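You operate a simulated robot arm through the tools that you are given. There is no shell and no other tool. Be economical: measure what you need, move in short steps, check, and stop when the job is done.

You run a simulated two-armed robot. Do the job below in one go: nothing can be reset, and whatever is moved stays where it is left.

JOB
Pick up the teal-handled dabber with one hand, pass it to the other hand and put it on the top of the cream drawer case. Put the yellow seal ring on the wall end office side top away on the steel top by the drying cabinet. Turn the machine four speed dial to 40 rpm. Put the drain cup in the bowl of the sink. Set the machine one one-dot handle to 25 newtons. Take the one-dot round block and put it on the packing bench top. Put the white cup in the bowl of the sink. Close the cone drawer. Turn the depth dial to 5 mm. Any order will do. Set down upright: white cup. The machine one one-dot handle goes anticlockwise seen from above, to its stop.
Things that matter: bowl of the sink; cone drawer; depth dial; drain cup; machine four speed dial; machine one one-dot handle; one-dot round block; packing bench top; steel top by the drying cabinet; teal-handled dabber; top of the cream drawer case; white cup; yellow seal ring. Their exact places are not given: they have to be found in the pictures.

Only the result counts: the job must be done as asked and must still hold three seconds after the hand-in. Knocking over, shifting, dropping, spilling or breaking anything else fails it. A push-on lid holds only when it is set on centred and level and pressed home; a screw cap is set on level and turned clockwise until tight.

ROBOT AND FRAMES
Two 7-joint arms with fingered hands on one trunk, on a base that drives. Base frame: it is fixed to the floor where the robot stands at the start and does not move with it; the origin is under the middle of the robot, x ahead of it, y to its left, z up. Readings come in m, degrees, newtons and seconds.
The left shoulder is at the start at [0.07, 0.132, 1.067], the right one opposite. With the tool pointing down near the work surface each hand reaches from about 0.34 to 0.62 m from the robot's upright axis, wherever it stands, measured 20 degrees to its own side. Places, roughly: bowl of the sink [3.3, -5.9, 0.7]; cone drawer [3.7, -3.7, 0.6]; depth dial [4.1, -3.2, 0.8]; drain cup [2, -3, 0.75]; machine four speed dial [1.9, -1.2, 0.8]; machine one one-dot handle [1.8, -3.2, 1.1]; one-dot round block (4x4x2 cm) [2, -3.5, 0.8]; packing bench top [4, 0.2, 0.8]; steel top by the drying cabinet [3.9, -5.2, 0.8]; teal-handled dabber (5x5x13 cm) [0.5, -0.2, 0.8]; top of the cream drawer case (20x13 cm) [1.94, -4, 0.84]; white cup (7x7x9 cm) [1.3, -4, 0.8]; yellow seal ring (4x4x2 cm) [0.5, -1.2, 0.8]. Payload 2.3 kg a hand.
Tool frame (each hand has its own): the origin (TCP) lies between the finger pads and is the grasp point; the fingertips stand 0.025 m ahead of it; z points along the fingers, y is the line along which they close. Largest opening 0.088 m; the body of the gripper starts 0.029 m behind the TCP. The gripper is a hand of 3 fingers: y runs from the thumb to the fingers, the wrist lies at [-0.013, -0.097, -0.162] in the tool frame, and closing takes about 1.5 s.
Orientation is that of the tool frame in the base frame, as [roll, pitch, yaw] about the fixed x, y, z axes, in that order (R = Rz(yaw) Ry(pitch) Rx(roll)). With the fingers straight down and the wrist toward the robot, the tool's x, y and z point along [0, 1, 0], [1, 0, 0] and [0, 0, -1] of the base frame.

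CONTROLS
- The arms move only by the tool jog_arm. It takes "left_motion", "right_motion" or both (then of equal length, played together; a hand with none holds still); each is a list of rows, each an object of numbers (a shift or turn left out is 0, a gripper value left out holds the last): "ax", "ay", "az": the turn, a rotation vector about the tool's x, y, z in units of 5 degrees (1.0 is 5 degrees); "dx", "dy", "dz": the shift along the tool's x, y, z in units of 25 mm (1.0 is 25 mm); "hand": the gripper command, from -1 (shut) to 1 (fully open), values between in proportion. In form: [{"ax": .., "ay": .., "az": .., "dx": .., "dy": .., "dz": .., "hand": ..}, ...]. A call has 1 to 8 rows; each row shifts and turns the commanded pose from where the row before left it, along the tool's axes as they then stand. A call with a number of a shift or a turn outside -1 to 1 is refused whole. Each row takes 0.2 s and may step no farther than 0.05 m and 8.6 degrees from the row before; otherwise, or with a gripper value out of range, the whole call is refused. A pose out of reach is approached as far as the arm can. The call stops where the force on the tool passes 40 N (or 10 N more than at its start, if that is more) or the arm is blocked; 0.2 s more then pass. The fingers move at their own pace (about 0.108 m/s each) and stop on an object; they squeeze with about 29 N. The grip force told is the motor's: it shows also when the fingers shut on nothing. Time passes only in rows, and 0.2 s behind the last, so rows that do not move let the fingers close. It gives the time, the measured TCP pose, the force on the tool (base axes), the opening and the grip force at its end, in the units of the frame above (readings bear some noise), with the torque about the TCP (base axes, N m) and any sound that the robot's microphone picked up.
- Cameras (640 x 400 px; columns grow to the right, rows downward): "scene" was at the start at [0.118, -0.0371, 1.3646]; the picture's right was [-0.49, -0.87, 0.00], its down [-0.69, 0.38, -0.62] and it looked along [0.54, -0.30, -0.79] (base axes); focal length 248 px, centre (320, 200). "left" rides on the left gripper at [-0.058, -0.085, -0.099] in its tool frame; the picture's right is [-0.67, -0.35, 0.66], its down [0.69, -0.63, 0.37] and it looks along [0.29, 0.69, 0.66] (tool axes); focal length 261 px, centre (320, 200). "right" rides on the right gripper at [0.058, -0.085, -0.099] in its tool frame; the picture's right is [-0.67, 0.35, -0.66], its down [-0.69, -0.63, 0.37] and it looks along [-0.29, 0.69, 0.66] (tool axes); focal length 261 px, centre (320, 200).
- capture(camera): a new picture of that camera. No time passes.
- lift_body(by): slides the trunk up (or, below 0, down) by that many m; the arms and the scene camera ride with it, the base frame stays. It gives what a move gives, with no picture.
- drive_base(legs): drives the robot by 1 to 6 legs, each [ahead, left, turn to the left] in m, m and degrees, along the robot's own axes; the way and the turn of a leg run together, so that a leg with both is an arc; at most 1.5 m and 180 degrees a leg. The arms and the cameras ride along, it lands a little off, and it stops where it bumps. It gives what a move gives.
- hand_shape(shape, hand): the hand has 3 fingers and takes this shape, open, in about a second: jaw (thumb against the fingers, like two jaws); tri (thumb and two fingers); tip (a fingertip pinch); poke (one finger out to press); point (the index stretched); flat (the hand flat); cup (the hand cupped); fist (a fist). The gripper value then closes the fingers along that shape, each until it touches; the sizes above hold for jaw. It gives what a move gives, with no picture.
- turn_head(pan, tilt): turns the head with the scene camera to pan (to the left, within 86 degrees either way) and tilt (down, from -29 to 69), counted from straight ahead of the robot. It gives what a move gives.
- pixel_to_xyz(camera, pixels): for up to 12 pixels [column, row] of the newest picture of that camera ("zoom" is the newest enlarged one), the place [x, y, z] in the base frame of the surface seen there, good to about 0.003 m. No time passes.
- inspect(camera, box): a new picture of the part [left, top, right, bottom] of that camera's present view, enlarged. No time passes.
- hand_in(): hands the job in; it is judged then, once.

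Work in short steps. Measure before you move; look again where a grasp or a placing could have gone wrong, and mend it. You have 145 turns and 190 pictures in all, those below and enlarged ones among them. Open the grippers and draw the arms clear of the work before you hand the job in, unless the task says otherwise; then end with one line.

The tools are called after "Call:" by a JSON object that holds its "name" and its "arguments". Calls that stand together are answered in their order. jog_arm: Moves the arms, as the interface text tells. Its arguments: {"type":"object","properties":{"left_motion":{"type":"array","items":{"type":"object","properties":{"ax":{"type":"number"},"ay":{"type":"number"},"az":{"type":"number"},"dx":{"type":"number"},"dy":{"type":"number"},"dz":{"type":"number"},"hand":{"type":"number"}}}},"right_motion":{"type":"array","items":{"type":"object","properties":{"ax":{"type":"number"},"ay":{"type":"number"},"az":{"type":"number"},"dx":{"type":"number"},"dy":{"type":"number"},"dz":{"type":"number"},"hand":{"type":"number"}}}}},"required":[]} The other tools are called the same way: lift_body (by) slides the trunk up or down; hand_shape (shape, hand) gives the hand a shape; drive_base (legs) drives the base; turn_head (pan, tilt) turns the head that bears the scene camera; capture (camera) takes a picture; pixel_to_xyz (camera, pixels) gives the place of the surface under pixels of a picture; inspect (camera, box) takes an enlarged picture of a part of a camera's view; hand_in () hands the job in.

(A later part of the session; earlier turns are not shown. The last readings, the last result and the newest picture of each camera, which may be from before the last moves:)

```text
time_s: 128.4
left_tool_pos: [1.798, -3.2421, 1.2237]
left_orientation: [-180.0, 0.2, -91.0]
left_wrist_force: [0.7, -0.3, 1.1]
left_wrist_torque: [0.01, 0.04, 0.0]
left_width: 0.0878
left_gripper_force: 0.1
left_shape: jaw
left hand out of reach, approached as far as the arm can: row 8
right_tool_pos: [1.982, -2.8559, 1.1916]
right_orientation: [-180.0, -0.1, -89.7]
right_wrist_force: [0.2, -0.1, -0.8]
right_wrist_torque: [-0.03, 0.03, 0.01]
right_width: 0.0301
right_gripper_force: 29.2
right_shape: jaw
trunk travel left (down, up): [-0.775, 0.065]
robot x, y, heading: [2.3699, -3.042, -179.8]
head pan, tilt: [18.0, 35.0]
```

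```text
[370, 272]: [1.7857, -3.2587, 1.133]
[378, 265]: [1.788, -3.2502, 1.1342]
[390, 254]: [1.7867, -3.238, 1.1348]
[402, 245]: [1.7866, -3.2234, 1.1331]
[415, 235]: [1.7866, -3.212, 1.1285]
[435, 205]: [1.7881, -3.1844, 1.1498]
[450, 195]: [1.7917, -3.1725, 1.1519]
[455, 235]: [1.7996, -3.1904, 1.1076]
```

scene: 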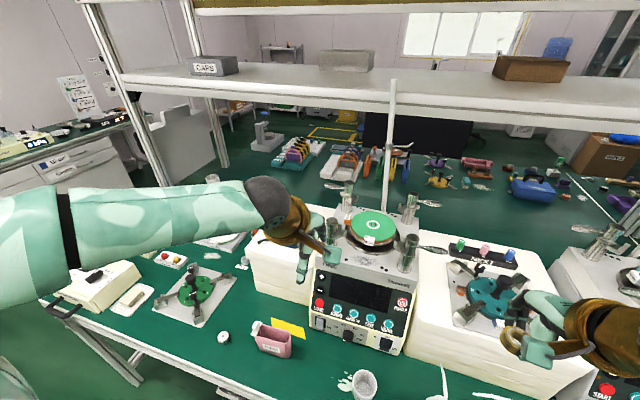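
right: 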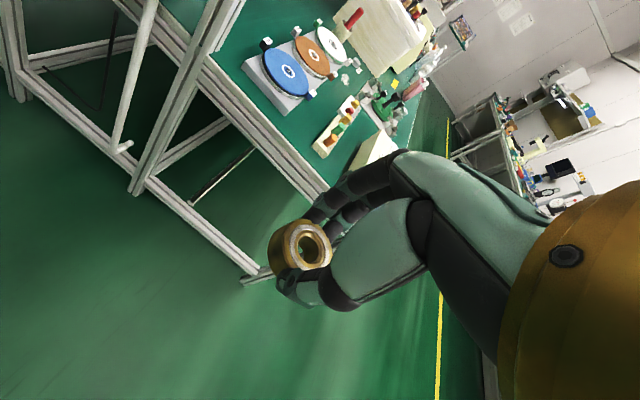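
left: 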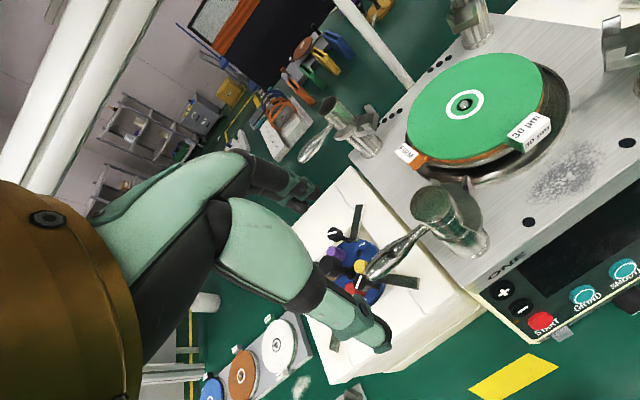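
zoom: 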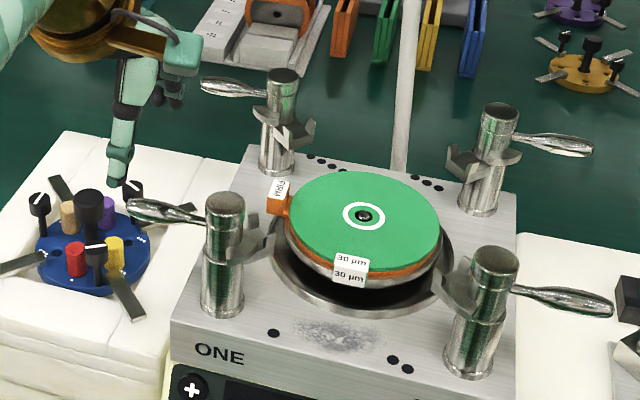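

Lever axis x≈1.786, centre z≈1.126, pivot (1.786,-3.182). I descend around it.

Call:
{"name": "jog_arm", "arguments": {"left_motion": [{"dz": 0.8}, {"dz": 0.8}, {"dz": 0.8}, {"dz": 0.8, "dy": 0.25}, {"dz": 0.6, "dy": 0.25}, {}]}}

Call:
{"name": "capture", "arguments": {"camera": "left"}}

```text
time_s: 129.8
left_tool_pos: [1.7863, -3.2433, 1.1307]
left_orientation: [179.9, 0.1, -90.8]
left_wrist_force: [0.1, 0.9, -0.7]
left_wrist_torque: [0.02, 0.02, 0.01]
left_width: 0.0878
left_gripper_force: 0.0
left_shape: jaw
right_tool_pos: [1.9824, -2.8565, 1.1913]
right_orientation: [-180.0, 0.0, -89.8]
right_wrist_force: [0.5, -0.2, 0.4]
right_wrist_torque: [0.02, -0.01, 0.0]
right_width: 0.0304
right_gripper_force: 29.1
right_shape: jaw
trunk travel left (down, up): [-0.775, 0.065]
robot x, y, heading: [2.3684, -3.0409, -179.7]
head pan, tilt: [18.0, 35.0]
```

```text
135 pictures are left
```

left: 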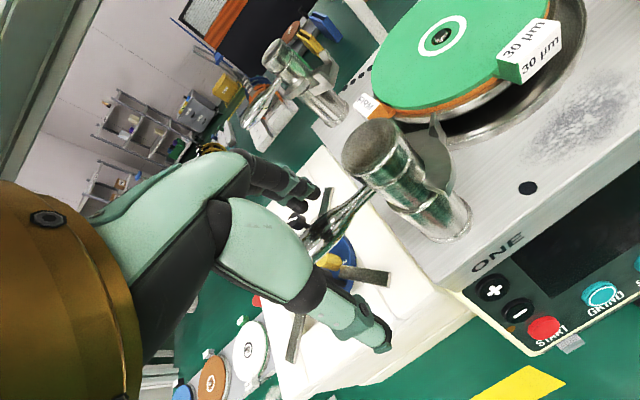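

The lever lies between the fingers. I close on it, then swing 20° along the arc.

Call:
{"name": "jog_arm", "arguments": {"left_motion": [{"hand": -1}, {}, {}, {}, {}, {}, {}]}}

Call:
{"name": "jog_arm", "arguments": {"left_motion": [{"az": -1, "dx": -0.01, "dy": -0.213}, {"az": -1, "dx": -0.01, "dy": -0.213}, {"az": -1, "dx": -0.01, "dy": -0.213}, {"az": -1, "dx": -0.01, "dy": -0.213}, {}]}}

Call:
{"name": "capture", "arguments": {"camera": "left"}}

```text
time_s: 131.4
left_tool_pos: [1.7863, -3.2431, 1.1285]
left_orientation: [-179.8, 0.2, -90.8]
left_wrist_force: [7.7, 2.1, -17.6]
left_wrist_torque: [-0.01, -0.06, -0.01]
left_width: 0.0035
left_gripper_force: 29.5
left_shape: jaw
right_tool_pos: [1.9823, -2.8559, 1.1915]
right_orientation: [-179.9, 0.0, -89.8]
right_wrist_force: [0.1, 0.1, 0.4]
right_wrist_torque: [0.0, -0.02, -0.01]
right_width: 0.03
right_gripper_force: 29.1
right_shape: jaw
trunk travel left (down, up): [-0.775, 0.065]
robot x, y, heading: [2.3734, -3.0391, -179.9]
head pan, tilt: [18.0, 35.0]
```

```text
time_s: 132.6
left_tool_pos: [1.8044, -3.2393, 1.1288]
left_orientation: [-179.9, 0.2, -70.7]
left_wrist_force: [-0.7, 2.6, -13.1]
left_wrist_torque: [0.03, 0.0, -0.02]
left_width: 0.0038
left_gripper_force: 28.9
left_shape: jaw
right_tool_pos: [1.98, -2.8557, 1.1912]
right_orientation: [-179.8, 0.0, -89.8]
right_wrist_force: [0.2, -0.8, -0.7]
right_wrist_torque: [0.0, 0.02, -0.03]
right_width: 0.0301
right_gripper_force: 28.4
right_shape: jaw
trunk travel left (down, up): [-0.775, 0.065]
robot x, y, heading: [2.368, -3.0376, -180.0]
head pan, tilt: [18.0, 35.0]
```

```text
134 pictures are left
```

left: 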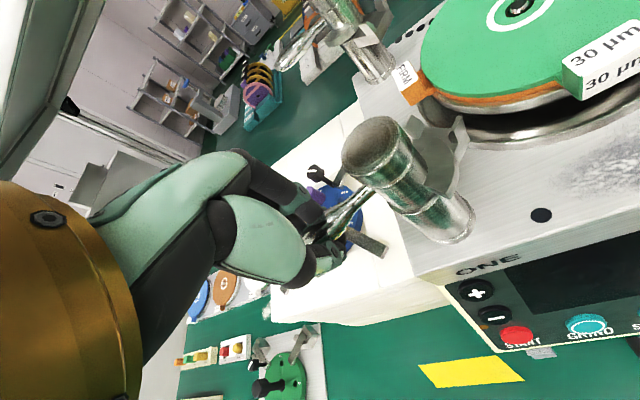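

The lever follows (tool turned 20°, low force). I continue in 20–25° chunks watching the force.

Call:
{"name": "jog_arm", "arguments": {"left_motion": [{"az": -1, "dx": -0.01, "dy": -0.213}, {"az": -1, "dx": -0.01, "dy": -0.213}, {"az": -1, "dx": -0.01, "dy": -0.213}, {"az": -1, "dx": -0.01, "dy": -0.213}, {}]}}

Call:
{"name": "jog_arm", "arguments": {"left_motion": [{"az": -1, "dx": -0.01, "dy": -0.213}, {"az": -1, "dx": -0.01, "dy": -0.213}, {"az": -1, "dx": -0.01, "dy": -0.213}, {"az": -1, "dx": -0.01, "dy": -0.213}, {}]}}

Call:
{"name": "inspect", "arguments": {"camera": "scene", "box": [280, 160, 440, 280]}}

```text
time_s: 133.8
left_tool_pos: [1.8221, -3.2278, 1.129]
left_orientation: [-179.7, -0.1, -50.6]
left_wrist_force: [-3.2, 2.5, -11.7]
left_wrist_torque: [0.03, 0.03, 0.04]
left_width: 0.0035
left_gripper_force: 29.1
left_shape: jaw
right_tool_pos: [1.979, -2.8548, 1.1905]
right_orientation: [-179.6, 0.0, -89.8]
right_wrist_force: [-0.4, -0.2, -0.6]
right_wrist_torque: [-0.01, 0.0, 0.02]
right_width: 0.0303
right_gripper_force: 28.8
right_shape: jaw
trunk travel left (down, up): [-0.775, 0.065]
robot x, y, heading: [2.3707, -3.0389, -180.0]
head pan, tilt: [18.0, 35.0]
```

```text
time_s: 135.0
left_tool_pos: [1.8345, -3.2131, 1.1277]
left_orientation: [-179.8, -0.2, -30.7]
left_wrist_force: [-5.8, 2.6, -10.0]
left_wrist_torque: [0.01, 0.08, 0.03]
left_width: 0.0038
left_gripper_force: 28.7
left_shape: jaw
right_tool_pos: [1.9772, -2.8554, 1.1899]
right_orientation: [-179.8, 0.0, -89.8]
right_wrist_force: [0.1, 0.3, -0.5]
right_wrist_torque: [-0.01, 0.02, 0.01]
right_width: 0.0302
right_gripper_force: 29.4
right_shape: jaw
trunk travel left (down, up): [-0.775, 0.065]
robot x, y, heading: [2.3692, -3.0464, -179.8]
head pan, tilt: [18.0, 35.0]
```

```text
3.33 times, centred on (360, 220) of scene
```

zoom: 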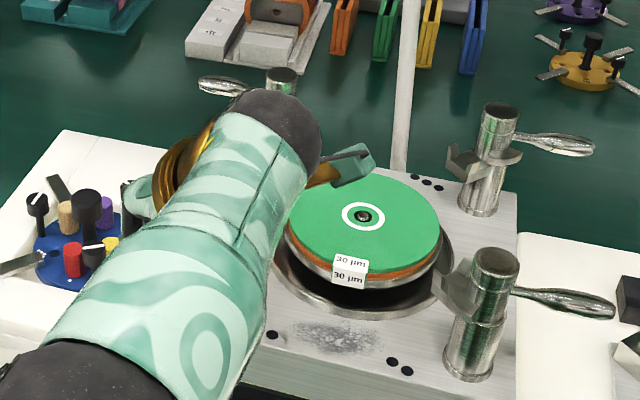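

60° turned with steady low force. I go on another 20°.

Call:
{"name": "jog_arm", "arguments": {"left_motion": [{"az": -1, "dx": -0.01, "dy": -0.213}, {"az": -1, "dx": -0.01, "dy": -0.213}, {"az": -1, "dx": -0.01, "dy": -0.213}, {"az": -1, "dx": -0.01, "dy": -0.213}, {}]}}

Call:
{"name": "capture", "arguments": {"camera": "left"}}

```text
time_s: 136.2
left_tool_pos: [1.8434, -3.1932, 1.1268]
left_orientation: [-179.9, -0.3, -10.7]
left_wrist_force: [-13.4, 3.3, -3.6]
left_wrist_torque: [0.03, 0.08, -0.1]
left_width: 0.0038
left_gripper_force: 28.9
left_shape: jaw
left hand out of reach, approached as far as the arm can: row 4
right_tool_pos: [1.9744, -2.8547, 1.188]
right_orientation: [-179.6, -0.1, -89.8]
right_wrist_force: [-1.0, -0.4, 0.4]
right_wrist_torque: [-0.02, -0.01, 0.0]
right_width: 0.0299
right_gripper_force: 29.0
right_shape: jaw
trunk travel left (down, up): [-0.775, 0.065]
robot x, y, heading: [2.372, -3.0408, -180.0]
head pan, tilt: [18.0, 35.0]
```

```text
132 pictures are left
```

left: 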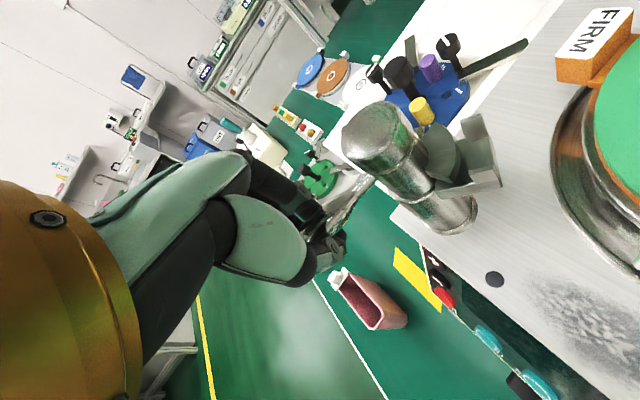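

Lever at about 80°, the hand's turn is at its limit, but no stop yet. I keep translating along the arc (+y) without turning the hand.

Call:
{"name": "jog_arm", "arguments": {"left_motion": [{"dy": -0.2, "dx": 0.0}, {"dy": -0.2}, {"dy": -0.2, "dx": -0.02}, {}]}}

Call:
{"name": "capture", "arguments": {"camera": "left"}}

```text
time_s: 137.2
left_tool_pos: [1.8494, -3.1823, 1.1251]
left_orientation: [-179.7, -0.3, -10.6]
left_wrist_force: [-16.5, -0.6, -4.7]
left_wrist_torque: [0.06, 0.04, 0.01]
left_width: 0.0034
left_gripper_force: 29.0
left_shape: jaw
right_tool_pos: [1.9733, -2.8566, 1.1888]
right_orientation: [-179.4, 0.0, -89.8]
right_wrist_force: [-0.5, -0.6, 0.0]
right_wrist_torque: [0.01, 0.0, -0.02]
right_width: 0.0301
right_gripper_force: 28.9
right_shape: jaw
trunk travel left (down, up): [-0.775, 0.065]
robot x, y, heading: [2.37, -3.0408, -179.5]
head pan, tilt: [18.0, 35.0]
```

```text
131 pictures are left
```

left: 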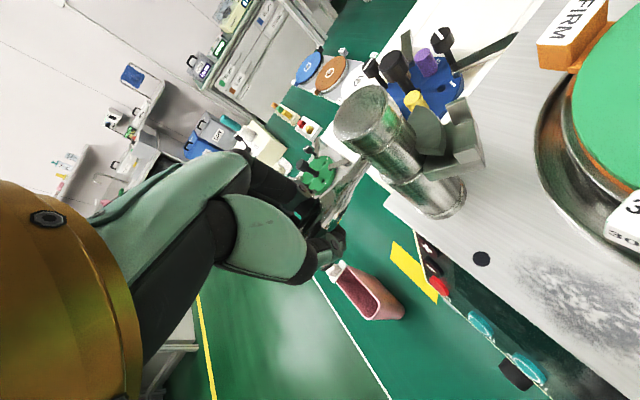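

Now at 90° and still moving freely. I continue along the arc.

Call:
{"name": "jog_arm", "arguments": {"left_motion": [{"dy": -0.2, "dx": -0.08}, {"dy": -0.2, "dx": -0.08}, {"dy": -0.2, "dx": -0.1}, {"dy": -0.2, "dx": -0.1}, {}]}}

Call:
{"name": "capture", "arguments": {"camera": "left"}}

```text
time_s: 138.4
left_tool_pos: [1.8541, -3.1663, 1.1221]
left_orientation: [-179.6, -0.4, -10.7]
left_wrist_force: [-16.7, -5.7, -3.1]
left_wrist_torque: [0.06, 0.0, 0.07]
left_width: 0.0034
left_gripper_force: 29.2
left_shape: jaw
left hand out of reach, approached as far as the arm can: row 1, 3
right_tool_pos: [1.9748, -2.859, 1.1893]
right_orientation: [-179.4, 0.1, -89.8]
right_wrist_force: [0.6, 0.3, -1.0]
right_wrist_torque: [-0.02, 0.0, 0.01]
right_width: 0.0302
right_gripper_force: 28.7
right_shape: jaw
trunk travel left (down, up): [-0.775, 0.065]
robot x, y, heading: [2.3699, -3.0444, -180.0]
head pan, tilt: [18.0, 35.0]
```

```text
130 pictures are left
```

left: 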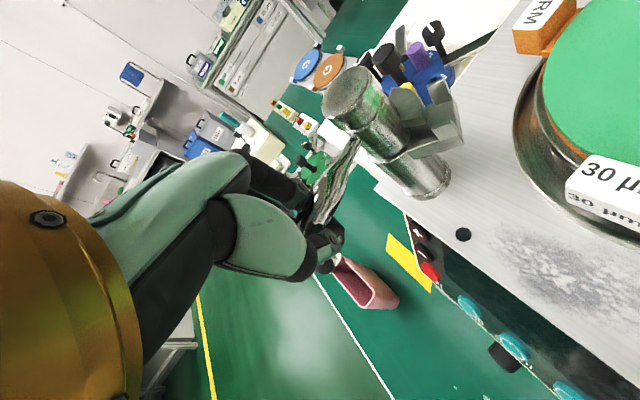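

Lever is at ~103°, beyond the hand's easy turn. I'll release, rise, turn the hand back and push the lever on from its -y side.

Call:
{"name": "jog_arm", "arguments": {"left_motion": [{"hand": 0.6}, {}, {}, {"dz": -1}, {"dz": -1}, {"dz": -1}, {"az": 1}, {"az": 1}]}}

Call:
{"name": "jog_arm", "arguments": {"left_motion": [{"az": 1, "hand": -1}, {"az": 1}, {"az": 1}, {"az": 1}, {"az": 1}, {"az": 1}, {"az": 1}, {"az": 1}]}}

Call:
{"name": "capture", "arguments": {"camera": "left"}}

Call:
{"name": "inspect", "arguments": {"camera": "scene", "box": [280, 160, 440, 280]}}

```text
time_s: 140.2
left_tool_pos: [1.8745, -3.1407, 1.1928]
left_orientation: [-179.9, -0.1, -20.7]
left_wrist_force: [0.5, 0.3, -0.2]
left_wrist_torque: [0.02, -0.01, -0.01]
left_width: 0.0702
left_gripper_force: 0.1
left_shape: jaw
left hand out of reach, approached as far as the arm can: row 4, 5, 6, 7, 8
right_tool_pos: [1.9838, -2.855, 1.1911]
right_orientation: [-180.0, -0.1, -89.7]
right_wrist_force: [0.6, -0.9, -1.5]
right_wrist_torque: [0.03, -0.01, -0.02]
right_width: 0.0302
right_gripper_force: 28.3
right_shape: jaw
trunk travel left (down, up): [-0.775, 0.065]
robot x, y, heading: [2.3737, -3.041, -179.8]
head pan, tilt: [18.0, 35.0]
```

```text
time_s: 142.0
left_tool_pos: [1.8238, -3.1214, 1.2127]
left_orientation: [-179.9, -0.1, -60.9]
left_wrist_force: [0.4, 1.3, 0.0]
left_wrist_torque: [-0.01, 0.02, -0.02]
left_width: 0.0001
left_gripper_force: 28.9
left_shape: jaw
left hand out of reach, approached as far as the arm can: row 1, 2, 3, 4, 5, 6, 7, 8
right_tool_pos: [1.9826, -2.8573, 1.1921]
right_orientation: [179.9, 0.0, -89.8]
right_wrist_force: [-0.2, 0.0, -0.8]
right_wrist_torque: [-0.04, 0.02, 0.0]
right_width: 0.0301
right_gripper_force: 29.1
right_shape: jaw
trunk travel left (down, up): [-0.775, 0.065]
robot x, y, heading: [2.3708, -3.0401, -179.9]
head pan, tilt: [18.0, 35.0]
```

```text
129 pictures are left
```

left: 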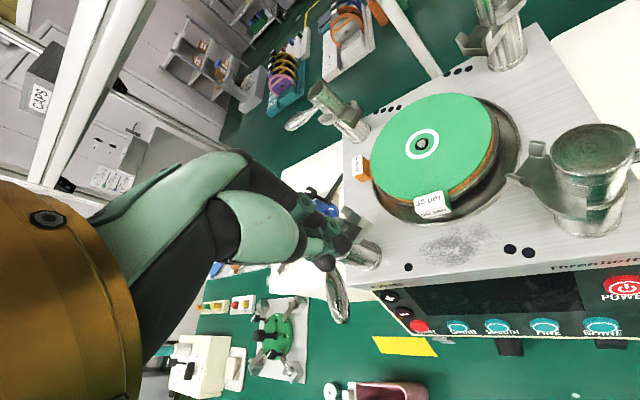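

```text
3.33 times, centred on (360, 220) of scene
```

zoom: 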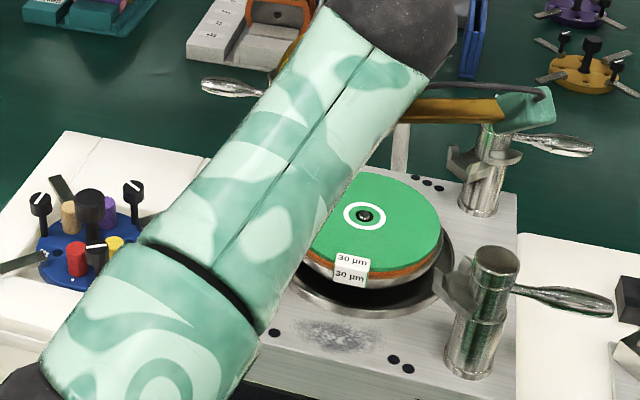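

I measure the lever tip in the left picture (340,315) and shift the hand to the lever's -y side, still high.

Call:
{"name": "pixel_to_xyz", "arguments": {"camera": "left", "pixels": [[340, 312], [337, 300], [334, 285], [362, 252]]}}

Call:
{"name": "jog_arm", "arguments": {"left_motion": [{"dx": 0.9, "dy": 0.15}, {"dx": 0.9, "dy": 0.15}, {"dx": 0.9, "dy": 0.15}, {"dx": 0.9, "dy": 0.15}, {"dx": 0.9, "dy": 0.15}, {}]}}

Call:
{"name": "capture", "arguments": {"camera": "left"}}

```text
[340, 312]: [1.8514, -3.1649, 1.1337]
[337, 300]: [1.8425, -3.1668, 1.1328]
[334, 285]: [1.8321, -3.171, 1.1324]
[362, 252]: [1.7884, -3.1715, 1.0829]
```

```text
time_s: 143.4
left_tool_pos: [1.811, -3.2171, 1.2365]
left_orientation: [-179.9, 0.1, -60.8]
left_wrist_force: [0.0, -0.6, 0.3]
left_wrist_torque: [-0.01, -0.01, 0.02]
left_width: 0.0
left_gripper_force: 29.4
left_shape: jaw
left hand out of reach, approached as far as the arm can: row 1, 2, 3, 4, 5
right_tool_pos: [1.9832, -2.8557, 1.1918]
right_orientation: [-180.0, 0.0, -89.8]
right_wrist_force: [0.6, 0.6, -0.1]
right_wrist_torque: [0.01, 0.02, 0.03]
right_width: 0.0303
right_gripper_force: 28.3
right_shape: jaw
trunk travel left (down, up): [-0.775, 0.065]
robot x, y, heading: [2.3714, -3.0407, -179.9]
head pan, tilt: [18.0, 35.0]
```

```text
127 pictures are left
```

left: 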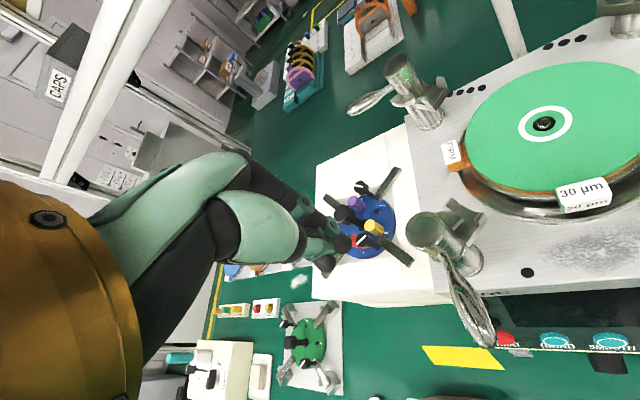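

Lever is at ~105°. I turn the hand back further and lower it beside the lever at about (1.845,-3.215).

Call:
{"name": "jog_arm", "arguments": {"left_motion": [{"az": 1}, {"az": 1}, {"az": 1}, {"az": 1}, {"dy": -0.6, "dz": 0.6}, {"dy": -0.6, "dz": 0.8}, {"dz": 0.8}, {}]}}

Call:
{"name": "capture", "arguments": {"camera": "left"}}

```text
time_s: 145.2
left_tool_pos: [1.7896, -3.2105, 1.2043]
left_orientation: [180.0, 0.1, -80.8]
left_wrist_force: [-0.4, 0.3, -0.1]
left_wrist_torque: [0.01, -0.03, 0.0]
left_width: 0.0002
left_gripper_force: 29.2
left_shape: jaw
left hand out of reach, approached as far as the arm can: row 1, 3, 5, 6, 7
right_tool_pos: [1.9834, -2.8573, 1.1922]
right_orientation: [179.9, -0.1, -89.8]
right_wrist_force: [-0.1, -0.1, -0.7]
right_wrist_torque: [-0.01, 0.0, -0.01]
right_width: 0.0301
right_gripper_force: 28.7
right_shape: jaw
trunk travel left (down, up): [-0.775, 0.065]
robot x, y, heading: [2.3758, -3.0425, -180.0]
head pan, tilt: [18.0, 35.0]
```

```text
126 pictures are left
```

left: 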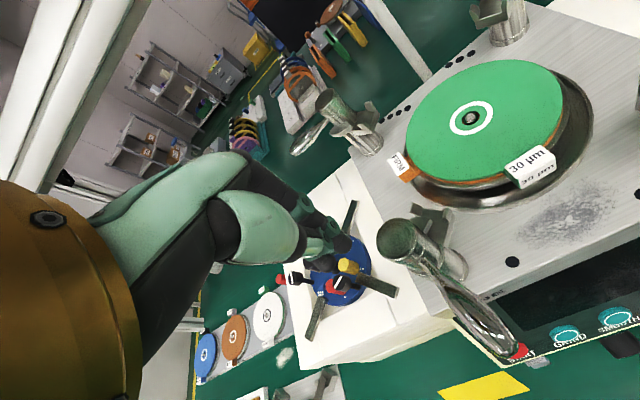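

The arm is hampered near its limits; I straighten the hand to the normal yaw and step back and down again.

Call:
{"name": "jog_arm", "arguments": {"left_motion": [{"az": 1}, {"az": 0.84}, {"dy": -0.6}, {"dy": -0.6}, {"dy": -0.6}, {"dy": -0.6}, {}]}}

```text
time_s: 146.8
left_tool_pos: [1.7978, -3.2098, 1.2231]
left_orientation: [-180.0, 0.1, -90.1]
left_wrist_force: [0.9, -0.9, -0.5]
left_wrist_torque: [0.02, -0.04, -0.01]
left_width: 0.0
left_gripper_force: 28.2
left_shape: jaw
left hand out of reach, approached as far as the arm can: row 3, 4, 5, 6
right_tool_pos: [1.9836, -2.8549, 1.1919]
right_orientation: [180.0, 0.0, -89.8]
right_wrist_force: [-0.3, -0.6, -0.6]
right_wrist_torque: [0.02, 0.03, -0.01]
right_width: 0.0301
right_gripper_force: 29.7
right_shape: jaw
trunk travel left (down, up): [-0.775, 0.065]
robot x, y, heading: [2.3706, -3.0436, -179.7]
head pan, tilt: [18.0, 35.0]
```

I look at the arm's posture from the scene camera.

Call:
{"name": "capture", "arguments": {"camera": "scene"}}

```text
125 pictures are left
```

scene: 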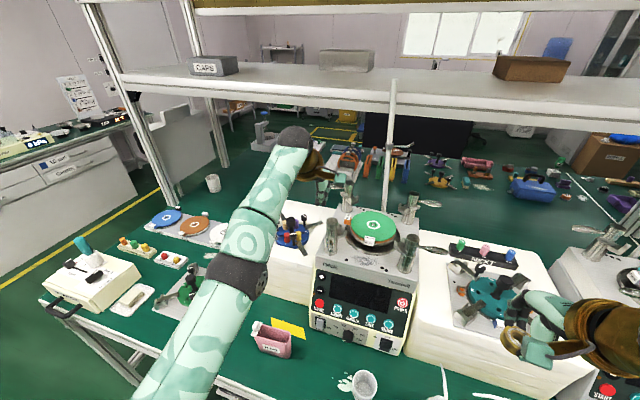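

The arm is nearly straight. I try lowering in small rows to get the elbow bending again.

Call:
{"name": "jog_arm", "arguments": {"left_motion": [{"dz": 0.5}, {"dz": 0.5}, {"dz": 0.5}, {"dy": -0.5}, {"dy": -0.5}, {"dy": -0.5}, {}]}}

```text
time_s: 148.4
left_tool_pos: [1.7886, -3.2094, 1.2023]
left_orientation: [-180.0, 0.0, -90.0]
left_wrist_force: [-0.1, -0.1, 0.0]
left_wrist_torque: [-0.03, 0.01, 0.02]
left_width: 0.0001
left_gripper_force: 28.7
left_shape: jaw
left hand out of reach, approached as far as the arm can: row 1, 2, 3, 4, 5, 6
right_tool_pos: [1.983, -2.8559, 1.1924]
right_orientation: [-179.9, -0.1, -89.7]
right_wrist_force: [-0.1, -0.7, -0.2]
right_wrist_torque: [0.03, 0.04, 0.01]
right_width: 0.0302
right_gripper_force: 28.8
right_shape: jaw
trunk travel left (down, up): [-0.775, 0.065]
robot x, y, heading: [2.3688, -3.0431, -179.8]
head pan, tilt: [18.0, 35.0]
```

Still limited; I try moving outward to the left side, away from the post, to free the joints.

Call:
{"name": "jog_arm", "arguments": {"left_motion": [{"dz": -0.6, "dx": 0.5}, {"dx": 0.8}, {"dx": 0.8}, {"dx": 0.8}, {"dy": -0.8}, {"dy": -0.8}, {"dy": -0.8}, {}]}}

```text
time_s: 150.2
left_tool_pos: [1.8582, -3.2812, 1.2132]
left_orientation: [179.9, 0.1, -89.8]
left_wrist_force: [0.1, 0.9, 1.0]
left_wrist_torque: [-0.02, 0.02, 0.0]
left_width: 0.0002
left_gripper_force: 28.7
left_shape: jaw
left hand out of reach, approached as far as the arm can: row 1, 4
right_tool_pos: [1.9834, -2.8562, 1.191]
right_orientation: [-179.9, 0.0, -89.9]
right_wrist_force: [0.5, 0.0, -0.2]
right_wrist_torque: [0.0, 0.0, 0.02]
right_width: 0.0303
right_gripper_force: 28.8
right_shape: jaw
trunk travel left (down, up): [-0.775, 0.065]
robot x, y, heading: [2.3685, -3.041, -180.0]
head pan, tilt: [18.0, 35.0]
```

Freed: hand at (1.858,-3.281). I descend beside the lever and begin pushing toward +y.

Call:
{"name": "jog_arm", "arguments": {"left_motion": [{"dz": 0.85, "dy": 0.1}, {"dz": 0.85, "dy": 0.1}, {"dz": 0.85, "dy": 0.1}, {"dz": 0.75, "dy": 0.1}, {"dx": -0.5}, {"dx": -0.5}, {}]}}

Call:
{"name": "capture", "arguments": {"camera": "left"}}

```text
time_s: 151.8
left_tool_pos: [1.8492, -3.2555, 1.1298]
left_orientation: [180.0, 0.2, -90.0]
left_wrist_force: [0.5, -0.5, -0.6]
left_wrist_torque: [-0.02, -0.03, -0.05]
left_width: 0.0
left_gripper_force: 28.9
left_shape: jaw
right_tool_pos: [1.9824, -2.8566, 1.1918]
right_orientation: [179.9, 0.0, -89.7]
right_wrist_force: [0.4, -0.5, -0.7]
right_wrist_torque: [0.0, -0.01, 0.0]
right_width: 0.0303
right_gripper_force: 29.4
right_shape: jaw
trunk travel left (down, up): [-0.775, 0.065]
robot x, y, heading: [2.3687, -3.0422, -179.8]
head pan, tilt: [18.0, 35.0]
```

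```text
124 pictures are left
```

left: 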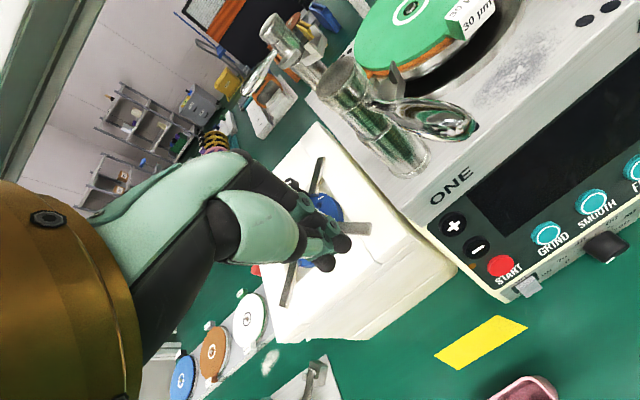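

I push +y until contact and along the arc while watching the force.

Call:
{"name": "jog_arm", "arguments": {"left_motion": [{"dx": -0.6}, {"dx": -0.6}, {"dx": -0.6}, {"dx": -0.4}, {"dx": -0.3, "dy": 0.08}, {"dx": -0.3, "dy": 0.08}, {}]}}

Call:
{"name": "capture", "arguments": {"camera": "left"}}

```text
time_s: 153.4
left_tool_pos: [1.8456, -3.1925, 1.1295]
left_orientation: [-180.0, 0.5, -89.7]
left_wrist_force: [3.7, -11.2, 1.0]
left_wrist_torque: [0.01, -0.02, 0.06]
left_width: 0.0001
left_gripper_force: 28.9
left_shape: jaw
right_tool_pos: [1.9848, -2.8623, 1.1932]
right_orientation: [180.0, 0.3, -89.6]
right_wrist_force: [1.3, 0.1, 0.3]
right_wrist_torque: [0.01, 0.0, 0.0]
right_width: 0.03
right_gripper_force: 29.1
right_shape: jaw
trunk travel left (down, up): [-0.775, 0.065]
robot x, y, heading: [2.3726, -3.0393, -179.8]
head pan, tilt: [18.0, 35.0]
```

```text
123 pictures are left
```

left: 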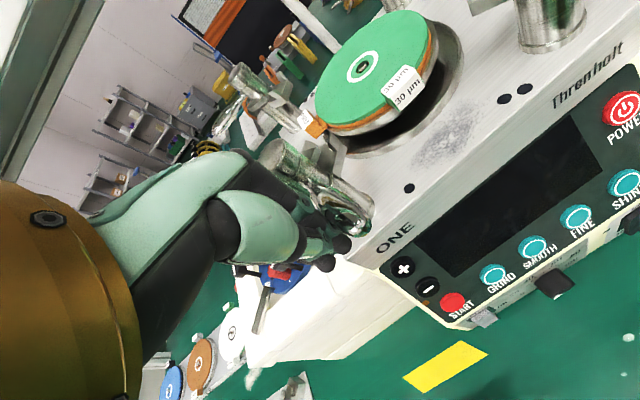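

Contact at 11 N. I press a bit more to tell whether it moves or is at the stop.

Call:
{"name": "jog_arm", "arguments": {"left_motion": [{"dx": -0.2}, {"dx": -0.2}, {"dx": -0.2}, {}]}}

Call:
{"name": "inspect", "arguments": {"camera": "left", "box": [240, 100, 440, 280]}}

```text
time_s: 154.4
left_tool_pos: [1.8454, -3.1918, 1.1302]
left_orientation: [179.8, 0.9, -89.5]
left_wrist_force: [-0.2, -33.7, 5.6]
left_wrist_torque: [-0.02, 0.03, 0.25]
left_width: 0.0
left_gripper_force: 28.7
left_shape: jaw
right_tool_pos: [1.9843, -2.8754, 1.1951]
right_orientation: [179.9, 0.9, -89.5]
right_wrist_force: [-0.4, 1.3, -0.9]
right_wrist_torque: [-0.02, -0.02, 0.0]
right_width: 0.0301
right_gripper_force: 28.7
right_shape: jaw
trunk travel left (down, up): [-0.775, 0.065]
robot x, y, heading: [2.3688, -3.0426, -179.4]
head pan, tilt: [18.0, 35.0]
```

```text
2.22 times, centred on (340, 190) of left
```

zoom: 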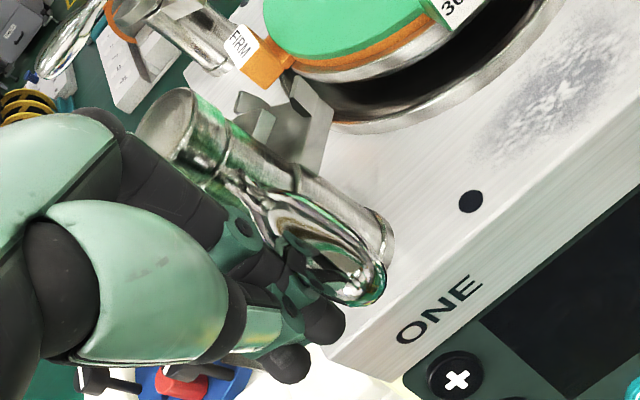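

No motion at 34 N: the lever is at its stop (~105°). I back off, rise, and shift the base right for the drain cup.

Call:
{"name": "jog_arm", "arguments": {"left_motion": [{"dx": 0.8}, {"dx": 1}, {"dx": 0.8, "dz": -0.5}, {"dz": -1, "hand": 1}, {"dz": -1, "dy": -0.5}, {"dy": -1}, {"dy": -1}, {"dy": -1}]}}

Call:
{"name": "drive_base", "arguments": {"legs": [[-0.02, -0.17, 0]]}}

Call:
{"name": "turn_head", "arguments": {"pan": 15, "tilt": 52}}

Call:
{"name": "capture", "arguments": {"camera": "scene"}}

```text
time_s: 156.2
left_tool_pos: [1.9334, -3.2363, 1.1929]
left_orientation: [179.9, 0.1, -90.0]
left_wrist_force: [-1.0, -0.3, -0.1]
left_wrist_torque: [-0.01, 0.02, -0.01]
left_width: 0.0876
left_gripper_force: 0.1
left_shape: jaw
right_tool_pos: [1.9837, -2.8555, 1.1917]
right_orientation: [179.9, 0.0, -89.8]
right_wrist_force: [-0.5, -0.3, -1.3]
right_wrist_torque: [0.02, 0.0, -0.01]
right_width: 0.0304
right_gripper_force: 29.1
right_shape: jaw
trunk travel left (down, up): [-0.775, 0.065]
robot x, y, heading: [2.3718, -3.0403, -179.6]
head pan, tilt: [18.0, 35.0]
```

```text
time_s: 157.6
left_tool_pos: [1.9505, -3.0719, 1.1907]
left_orientation: [-180.0, 0.3, -89.8]
left_wrist_force: [0.3, -0.9, -0.7]
left_wrist_torque: [0.02, -0.01, -0.03]
left_width: 0.0877
left_gripper_force: 0.1
left_shape: jaw
right_tool_pos: [2.0016, -2.6904, 1.1922]
right_orientation: [180.0, 0.2, -89.6]
right_wrist_force: [0.5, -0.1, -0.7]
right_wrist_torque: [-0.01, 0.02, 0.02]
right_width: 0.0301
right_gripper_force: 29.4
right_shape: jaw
trunk travel left (down, up): [-0.775, 0.065]
robot x, y, heading: [2.3908, -2.8709, -179.8]
head pan, tilt: [18.0, 35.0]
```

```text
time_s: 158.4
left_tool_pos: [1.9499, -3.0671, 1.1915]
left_orientation: [-180.0, 0.1, -89.9]
left_wrist_force: [0.2, 0.3, -0.4]
left_wrist_torque: [0.0, -0.01, -0.01]
left_width: 0.0879
left_gripper_force: 0.1
left_shape: jaw
right_tool_pos: [2.0027, -2.6862, 1.1921]
right_orientation: [180.0, 0.0, -89.7]
right_wrist_force: [-0.3, -0.4, -0.4]
right_wrist_torque: [0.04, -0.01, -0.02]
right_width: 0.0302
right_gripper_force: 28.6
right_shape: jaw
trunk travel left (down, up): [-0.775, 0.065]
robot x, y, heading: [2.3911, -2.8725, -179.7]
head pan, tilt: [15.0, 52.0]
```

```text
121 pictures are left
```

scene: 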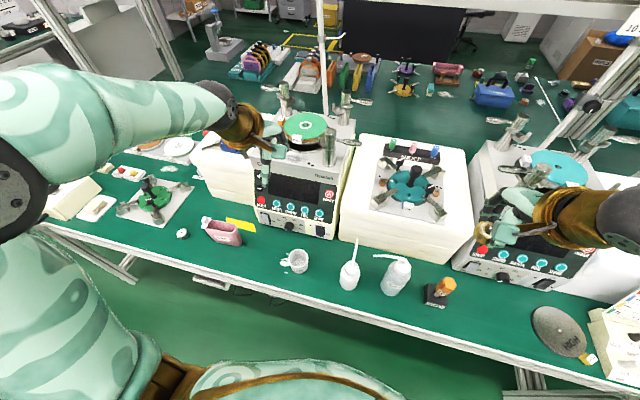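

The DRAIN cup is at (300,261). I measure its rim and look closer.

Call:
{"name": "inspect", "arguments": {"camera": "scene", "box": [260, 230, 340, 290]}}

Call:
{"name": "pixel_to_xyz", "arguments": {"camera": "zoom", "pixels": [[255, 185], [365, 190], [310, 150], [300, 235], [310, 200], [310, 320], [315, 280], [420, 300]]}}

Call:
{"name": "lift_body", "arguments": {"by": -0.15}}

```text
6.67 times, centred on (300, 260) of scene
```

zoom: 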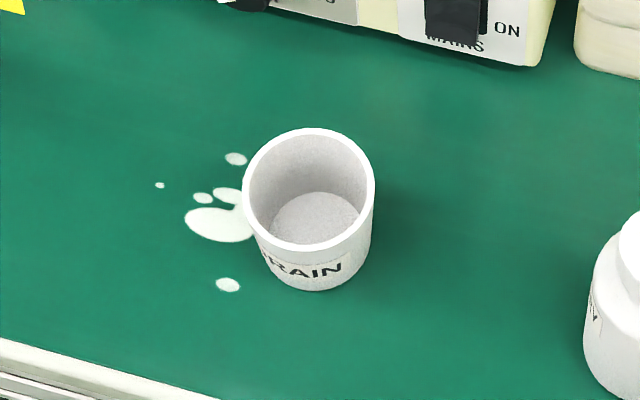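

```text
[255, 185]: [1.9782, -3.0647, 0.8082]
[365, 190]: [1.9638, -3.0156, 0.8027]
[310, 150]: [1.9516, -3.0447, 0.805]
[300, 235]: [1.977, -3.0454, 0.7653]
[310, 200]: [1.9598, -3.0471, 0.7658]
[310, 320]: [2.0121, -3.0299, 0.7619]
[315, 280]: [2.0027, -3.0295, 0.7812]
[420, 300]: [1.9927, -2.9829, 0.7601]
```

```text
time_s: 160.2
left_tool_pos: [1.9489, -3.0684, 1.0422]
left_orientation: [-180.0, 0.1, -89.9]
left_wrist_force: [-0.6, 0.8, -0.1]
left_wrist_torque: [0.02, 0.0, -0.01]
left_width: 0.0876
left_gripper_force: 0.1
left_shape: jaw
right_tool_pos: [2.0018, -2.6877, 1.0412]
right_orientation: [-180.0, 0.0, -89.7]
right_wrist_force: [-0.1, 0.0, -1.0]
right_wrist_torque: [0.03, 0.0, 0.03]
right_width: 0.0302
right_gripper_force: 28.8
right_shape: jaw
trunk travel left (down, up): [-0.625, 0.215]
robot x, y, heading: [2.3958, -2.8692, -179.7]
head pan, tilt: [15.0, 52.0]
```

Cup centre about (1.975,-3.040), rim z≈0.815, ~6 cm wide. I move over it and go down most of the way.

Call:
{"name": "jog_arm", "arguments": {"left_motion": [{"dx": -0.56, "dy": -0.52, "hand": 1}, {"dx": -0.56, "dy": -0.52}, {"dz": 1}, {"dz": 1}, {"dz": 1}, {"dz": 1}, {"dz": 1}, {"dz": 1}]}}

Call:
{"name": "capture", "arguments": {"camera": "left"}}

Call:
{"name": "inspect", "arguments": {"camera": "scene", "box": [240, 200, 380, 300]}}

```text
time_s: 162.0
left_tool_pos: [1.976, -3.0393, 0.8924]
left_orientation: [179.9, 0.1, -89.9]
left_wrist_force: [-0.1, -0.6, 0.3]
left_wrist_torque: [-0.01, 0.01, 0.0]
left_width: 0.0878
left_gripper_force: 0.1
left_shape: jaw
left hand out of reach, approached as far as the arm can: row 2
right_tool_pos: [2.0012, -2.6866, 1.0405]
right_orientation: [180.0, 0.0, -89.7]
right_wrist_force: [0.2, 0.4, 0.2]
right_wrist_torque: [0.05, 0.0, -0.03]
right_width: 0.0299
right_gripper_force: 29.0
right_shape: jaw
trunk travel left (down, up): [-0.625, 0.215]
robot x, y, heading: [2.3929, -2.8721, -179.6]
head pan, tilt: [15.0, 52.0]
```

```text
119 pictures are left
```

left: 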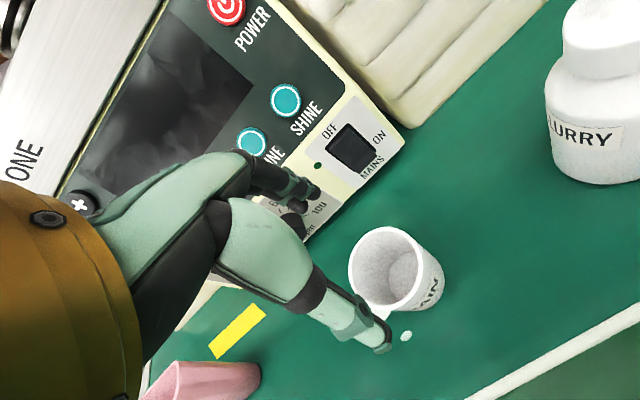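

```text
4.00 times, centred on (310, 250) of scene
```

zoom: 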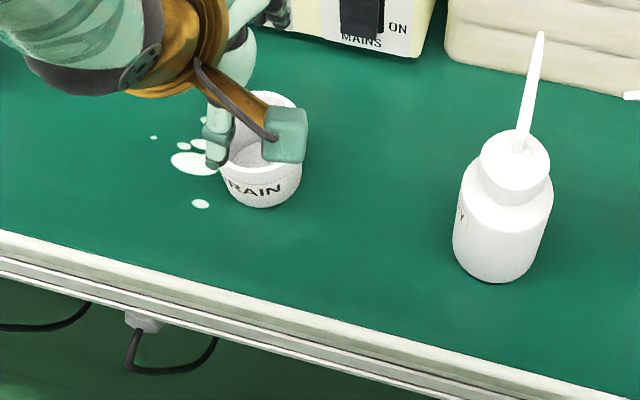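

The cup lies right below (predicted (387,271), seen (392,268)). I descend 96 mm and close.

Call:
{"name": "jog_arm", "arguments": {"left_motion": [{"dz": 1}, {"dz": 1}, {"dz": 1}, {"dz": 0.85}, {"hand": -1}, {}, {}, {}]}}

Call:
{"name": "jog_arm", "arguments": {"left_motion": [{}, {}, {"dz": -0.5}, {"dz": -1}, {"dz": -1}, {"dz": -1}, {"dz": -1}, {"dz": -1}]}}

Call:
{"name": "capture", "arguments": {"camera": "left"}}

```text
time_s: 163.8
left_tool_pos: [1.9755, -3.0382, 0.7966]
left_orientation: [179.9, 0.1, -89.9]
left_wrist_force: [-0.1, -0.5, -0.2]
left_wrist_torque: [-0.03, -0.01, 0.02]
left_width: 0.0435
left_gripper_force: 30.0
left_shape: jaw
right_tool_pos: [2.0014, -2.687, 1.0426]
right_orientation: [-180.0, 0.0, -89.7]
right_wrist_force: [-0.1, -0.5, 0.4]
right_wrist_torque: [0.02, 0.01, 0.02]
right_width: 0.0303
right_gripper_force: 28.3
right_shape: jaw
trunk travel left (down, up): [-0.625, 0.215]
robot x, y, heading: [2.392, -2.8724, -179.3]
head pan, tilt: [15.0, 52.0]
```

```text
time_s: 165.6
left_tool_pos: [1.9769, -3.0415, 0.9335]
left_orientation: [179.9, 0.2, -89.9]
left_wrist_force: [0.6, 0.8, -0.5]
left_wrist_torque: [0.02, 0.02, -0.02]
left_width: 0.0429
left_gripper_force: 29.0
left_shape: jaw
right_tool_pos: [2.0032, -2.6866, 1.0431]
right_orientation: [-179.9, 0.0, -89.7]
right_wrist_force: [-0.6, -0.2, -1.0]
right_wrist_torque: [-0.02, 0.02, -0.03]
right_width: 0.0305
right_gripper_force: 28.4
right_shape: jaw
trunk travel left (down, up): [-0.625, 0.215]
robot x, y, heading: [2.3921, -2.8692, -179.7]
head pan, tilt: [15.0, 52.0]
```

```text
117 pictures are left
```

left: 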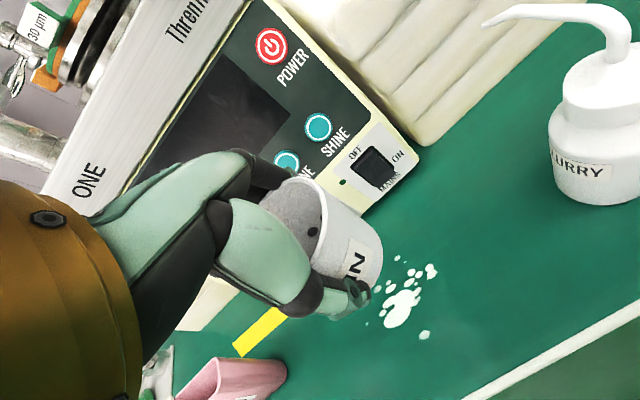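

Drain cup held. I raise, back off, turn toward the sink side and drive there to look.

Call:
{"name": "jog_arm", "arguments": {"left_motion": [{"dz": -1}, {"dz": -1}, {"dz": -1}, {"dz": -1}, {}]}}

Call:
{"name": "drive_base", "arguments": {"legs": [[-0.45, 0, 0], [0, 0, 90], [1.5, 0.15, 0], [0.35, 0.1, 0]]}}

Call:
{"name": "turn_head", "arguments": {"pan": 10, "tilt": 25}}

Call:
{"name": "capture", "arguments": {"camera": "scene"}}

```text
time_s: 166.8
left_tool_pos: [1.9839, -3.034, 1.0217]
left_orientation: [-177.5, 0.8, -91.2]
left_wrist_force: [-0.6, -0.8, -0.4]
left_wrist_torque: [0.05, -0.01, 0.0]
left_width: 0.0425
left_gripper_force: 29.1
left_shape: jaw
left hand out of reach, approached as far as the arm can: row 4
right_tool_pos: [2.0013, -2.6865, 1.0415]
right_orientation: [180.0, 0.0, -89.7]
right_wrist_force: [-0.7, -0.3, -0.2]
right_wrist_torque: [0.0, 0.02, 0.04]
right_width: 0.0304
right_gripper_force: 29.3
right_shape: jaw
trunk travel left (down, up): [-0.625, 0.215]
robot x, y, heading: [2.3912, -2.8715, -180.0]
head pan, tilt: [15.0, 52.0]
```

```text
refused: leg 3 is longer than a leg can be; nothing moved
```

```text
time_s: 167.7
left_tool_pos: [1.9835, -3.0347, 1.0223]
left_orientation: [-177.5, 0.8, -91.2]
left_wrist_force: [1.1, 0.3, 0.3]
left_wrist_torque: [0.01, -0.02, 0.0]
left_width: 0.0426
left_gripper_force: 29.3
left_shape: jaw
right_tool_pos: [2.0028, -2.6868, 1.0419]
right_orientation: [179.9, 0.0, -89.7]
right_wrist_force: [0.2, 0.7, -0.7]
right_wrist_torque: [0.01, 0.01, 0.0]
right_width: 0.03
right_gripper_force: 29.1
right_shape: jaw
trunk travel left (down, up): [-0.625, 0.215]
robot x, y, heading: [2.3923, -2.8726, -179.7]
head pan, tilt: [10.0, 25.0]
```

```text
116 pictures are left
```

scene: 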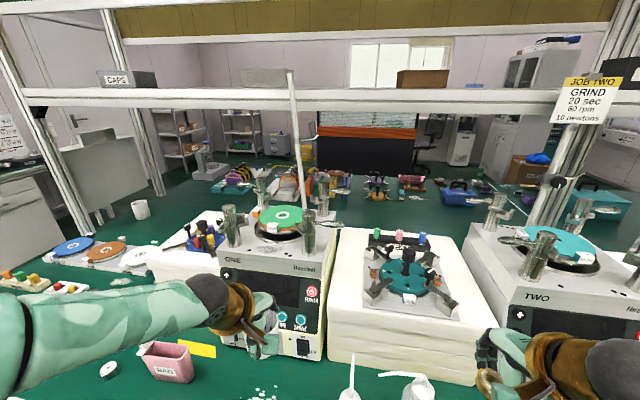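

The lever now points toward the robot. The leg was too long; I drive in shorter legs.

Call:
{"name": "drive_base", "arguments": {"legs": [[-0.45, 0, 0], [0, 0, 90], [1.4, 0.15, 0], [0.45, 0.1, 0]]}}

Call:
{"name": "capture", "arguments": {"camera": "scene"}}

```text
time_s: 183.2
left_tool_pos: [3.2114, -5.1274, 1.0223]
left_orientation: [-177.7, 0.8, -2.6]
left_wrist_force: [-0.1, 0.1, -1.2]
left_wrist_torque: [0.01, -0.03, -0.02]
left_width: 0.0425
left_gripper_force: 28.9
left_shape: jaw
right_tool_pos: [2.8642, -5.1004, 1.0413]
right_orientation: [180.0, 0.0, -1.1]
right_wrist_force: [0.4, 0.7, -0.5]
right_wrist_torque: [0.02, -0.02, 0.04]
right_width: 0.0301
right_gripper_force: 28.8
right_shape: jaw
trunk travel left (down, up): [-0.625, 0.215]
robot x, y, heading: [3.0568, -4.7188, -91.0]
head pan, tilt: [10.0, 25.0]
```

```text
115 pictures are left
```

scene: 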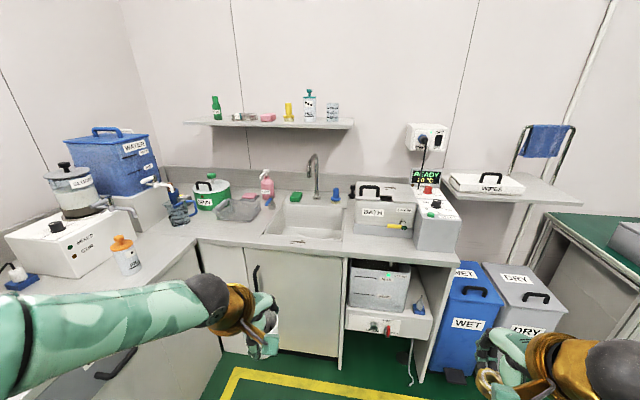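

The sink bowl is at (305,225); the steel counter continues on the left. I measure the sink and counter.

Call:
{"name": "pixel_to_xyz", "arguments": {"camera": "scene", "pixels": [[305, 228], [285, 215], [325, 215], [275, 235], [340, 238], [300, 247], [313, 180], [240, 240], [150, 240], [165, 265], [295, 243], [410, 240]]}}

Call:
{"name": "inspect", "arguments": {"camera": "scene", "box": [200, 150, 440, 270]}}

Call:
{"name": "turn_head", "arguments": {"pan": 55, "tilt": 28}}

Call:
{"name": "capture", "arguments": {"camera": "scene"}}

```text
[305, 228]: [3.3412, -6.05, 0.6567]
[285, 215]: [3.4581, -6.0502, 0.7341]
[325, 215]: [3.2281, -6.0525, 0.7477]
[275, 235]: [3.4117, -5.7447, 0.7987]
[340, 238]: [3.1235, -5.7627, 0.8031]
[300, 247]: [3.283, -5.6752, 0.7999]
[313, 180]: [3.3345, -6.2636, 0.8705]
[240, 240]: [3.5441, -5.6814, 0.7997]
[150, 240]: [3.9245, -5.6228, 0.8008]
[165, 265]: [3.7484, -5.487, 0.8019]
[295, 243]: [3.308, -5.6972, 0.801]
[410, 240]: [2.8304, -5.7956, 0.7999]
```

```text
2.67 times, centred on (320, 210) of scene
```

zoom: 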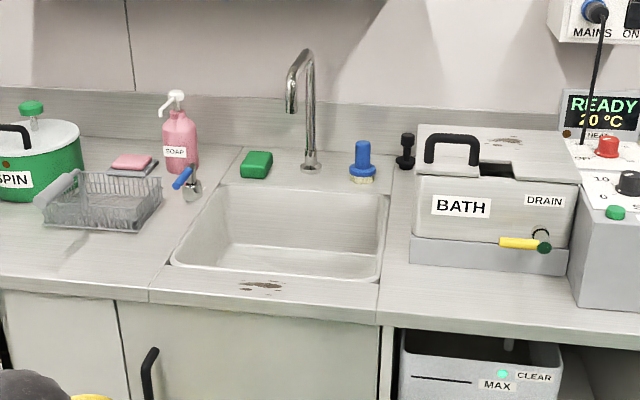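

```text
time_s: 184.3
left_tool_pos: [3.2117, -5.1296, 1.0218]
left_orientation: [-177.7, 0.9, -2.6]
left_wrist_force: [0.3, 0.1, -0.5]
left_wrist_torque: [0.02, 0.0, -0.02]
left_width: 0.0428
left_gripper_force: 28.9
left_shape: jaw
right_tool_pos: [2.8646, -5.103, 1.0418]
right_orientation: [-179.9, 0.0, -1.0]
right_wrist_force: [0.2, -0.1, -0.2]
right_wrist_torque: [0.01, 0.03, -0.02]
right_width: 0.0299
right_gripper_force: 28.3
right_shape: jaw
trunk travel left (down, up): [-0.625, 0.215]
robot x, y, heading: [3.0528, -4.7184, -91.2]
head pan, tilt: [55.0, 28.0]
```

```text
113 pictures are left
```

scene: 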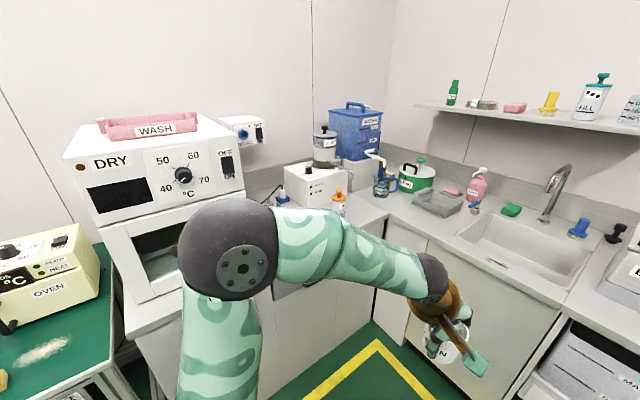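

Bowl spans about x 3.18–3.45, y -5.76…-6.05; counter front y≈-5.66. I drive up to the sink for the drain cup.

Call:
{"name": "drive_base", "arguments": {"legs": [[0.55, 0.1, 1]]}}

Call:
{"name": "turn_head", "arguments": {"pan": 12, "tilt": 48}}

Call:
{"name": "capture", "arguments": {"camera": "scene"}}

Call:
{"name": "pixel_to_xyz", "arguments": {"camera": "scene", "pixels": [[320, 150], [300, 150], [340, 150], [320, 170], [320, 130], [290, 170], [350, 170], [320, 185], [280, 140], [360, 140]]}}

```text
time_s: 187.5
left_tool_pos: [3.3129, -5.6737, 1.0207]
left_orientation: [-177.6, 0.7, -1.6]
left_wrist_force: [-0.2, -0.4, 0.6]
left_wrist_torque: [0.05, -0.02, 0.02]
left_width: 0.0425
left_gripper_force: 29.3
left_shape: jaw
right_tool_pos: [2.9635, -5.652, 1.042]
right_orientation: [-179.9, 0.0, -0.2]
right_wrist_force: [0.4, 0.5, -0.4]
right_wrist_torque: [0.01, 0.0, 0.0]
right_width: 0.03
right_gripper_force: 29.1
right_shape: jaw
trunk travel left (down, up): [-0.625, 0.215]
robot x, y, heading: [3.152, -5.2684, -90.3]
head pan, tilt: [55.0, 28.0]
```

```text
time_s: 188.6
left_tool_pos: [3.3122, -5.6735, 1.0211]
left_orientation: [-177.7, 0.8, -1.6]
left_wrist_force: [0.2, -0.6, -0.3]
left_wrist_torque: [0.0, -0.03, -0.05]
left_width: 0.0427
left_gripper_force: 28.7
left_shape: jaw
right_tool_pos: [2.9643, -5.6527, 1.0422]
right_orientation: [-180.0, 0.0, -0.1]
right_wrist_force: [0.4, -1.1, -1.0]
right_wrist_torque: [-0.01, -0.02, 0.03]
right_width: 0.0298
right_gripper_force: 29.2
right_shape: jaw
trunk travel left (down, up): [-0.625, 0.215]
robot x, y, heading: [3.1531, -5.2653, -90.0]
head pan, tilt: [12.0, 48.0]
```

```text
112 pictures are left
```

scene: 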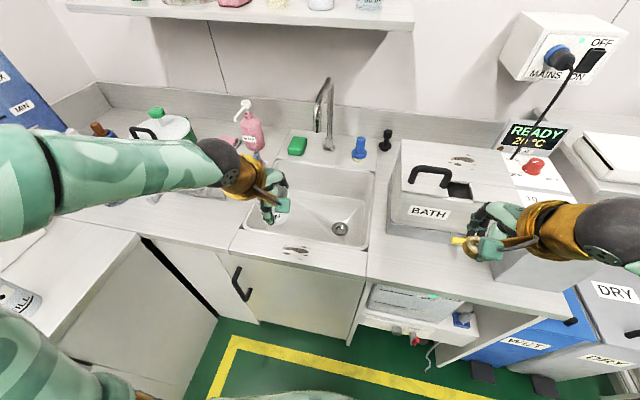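

```text
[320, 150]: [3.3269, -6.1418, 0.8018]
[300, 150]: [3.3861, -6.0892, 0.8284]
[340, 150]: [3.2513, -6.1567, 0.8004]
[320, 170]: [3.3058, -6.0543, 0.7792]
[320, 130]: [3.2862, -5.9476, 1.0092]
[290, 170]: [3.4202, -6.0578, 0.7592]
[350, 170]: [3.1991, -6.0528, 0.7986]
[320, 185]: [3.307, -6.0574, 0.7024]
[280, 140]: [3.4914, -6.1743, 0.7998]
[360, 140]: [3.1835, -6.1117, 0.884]
```

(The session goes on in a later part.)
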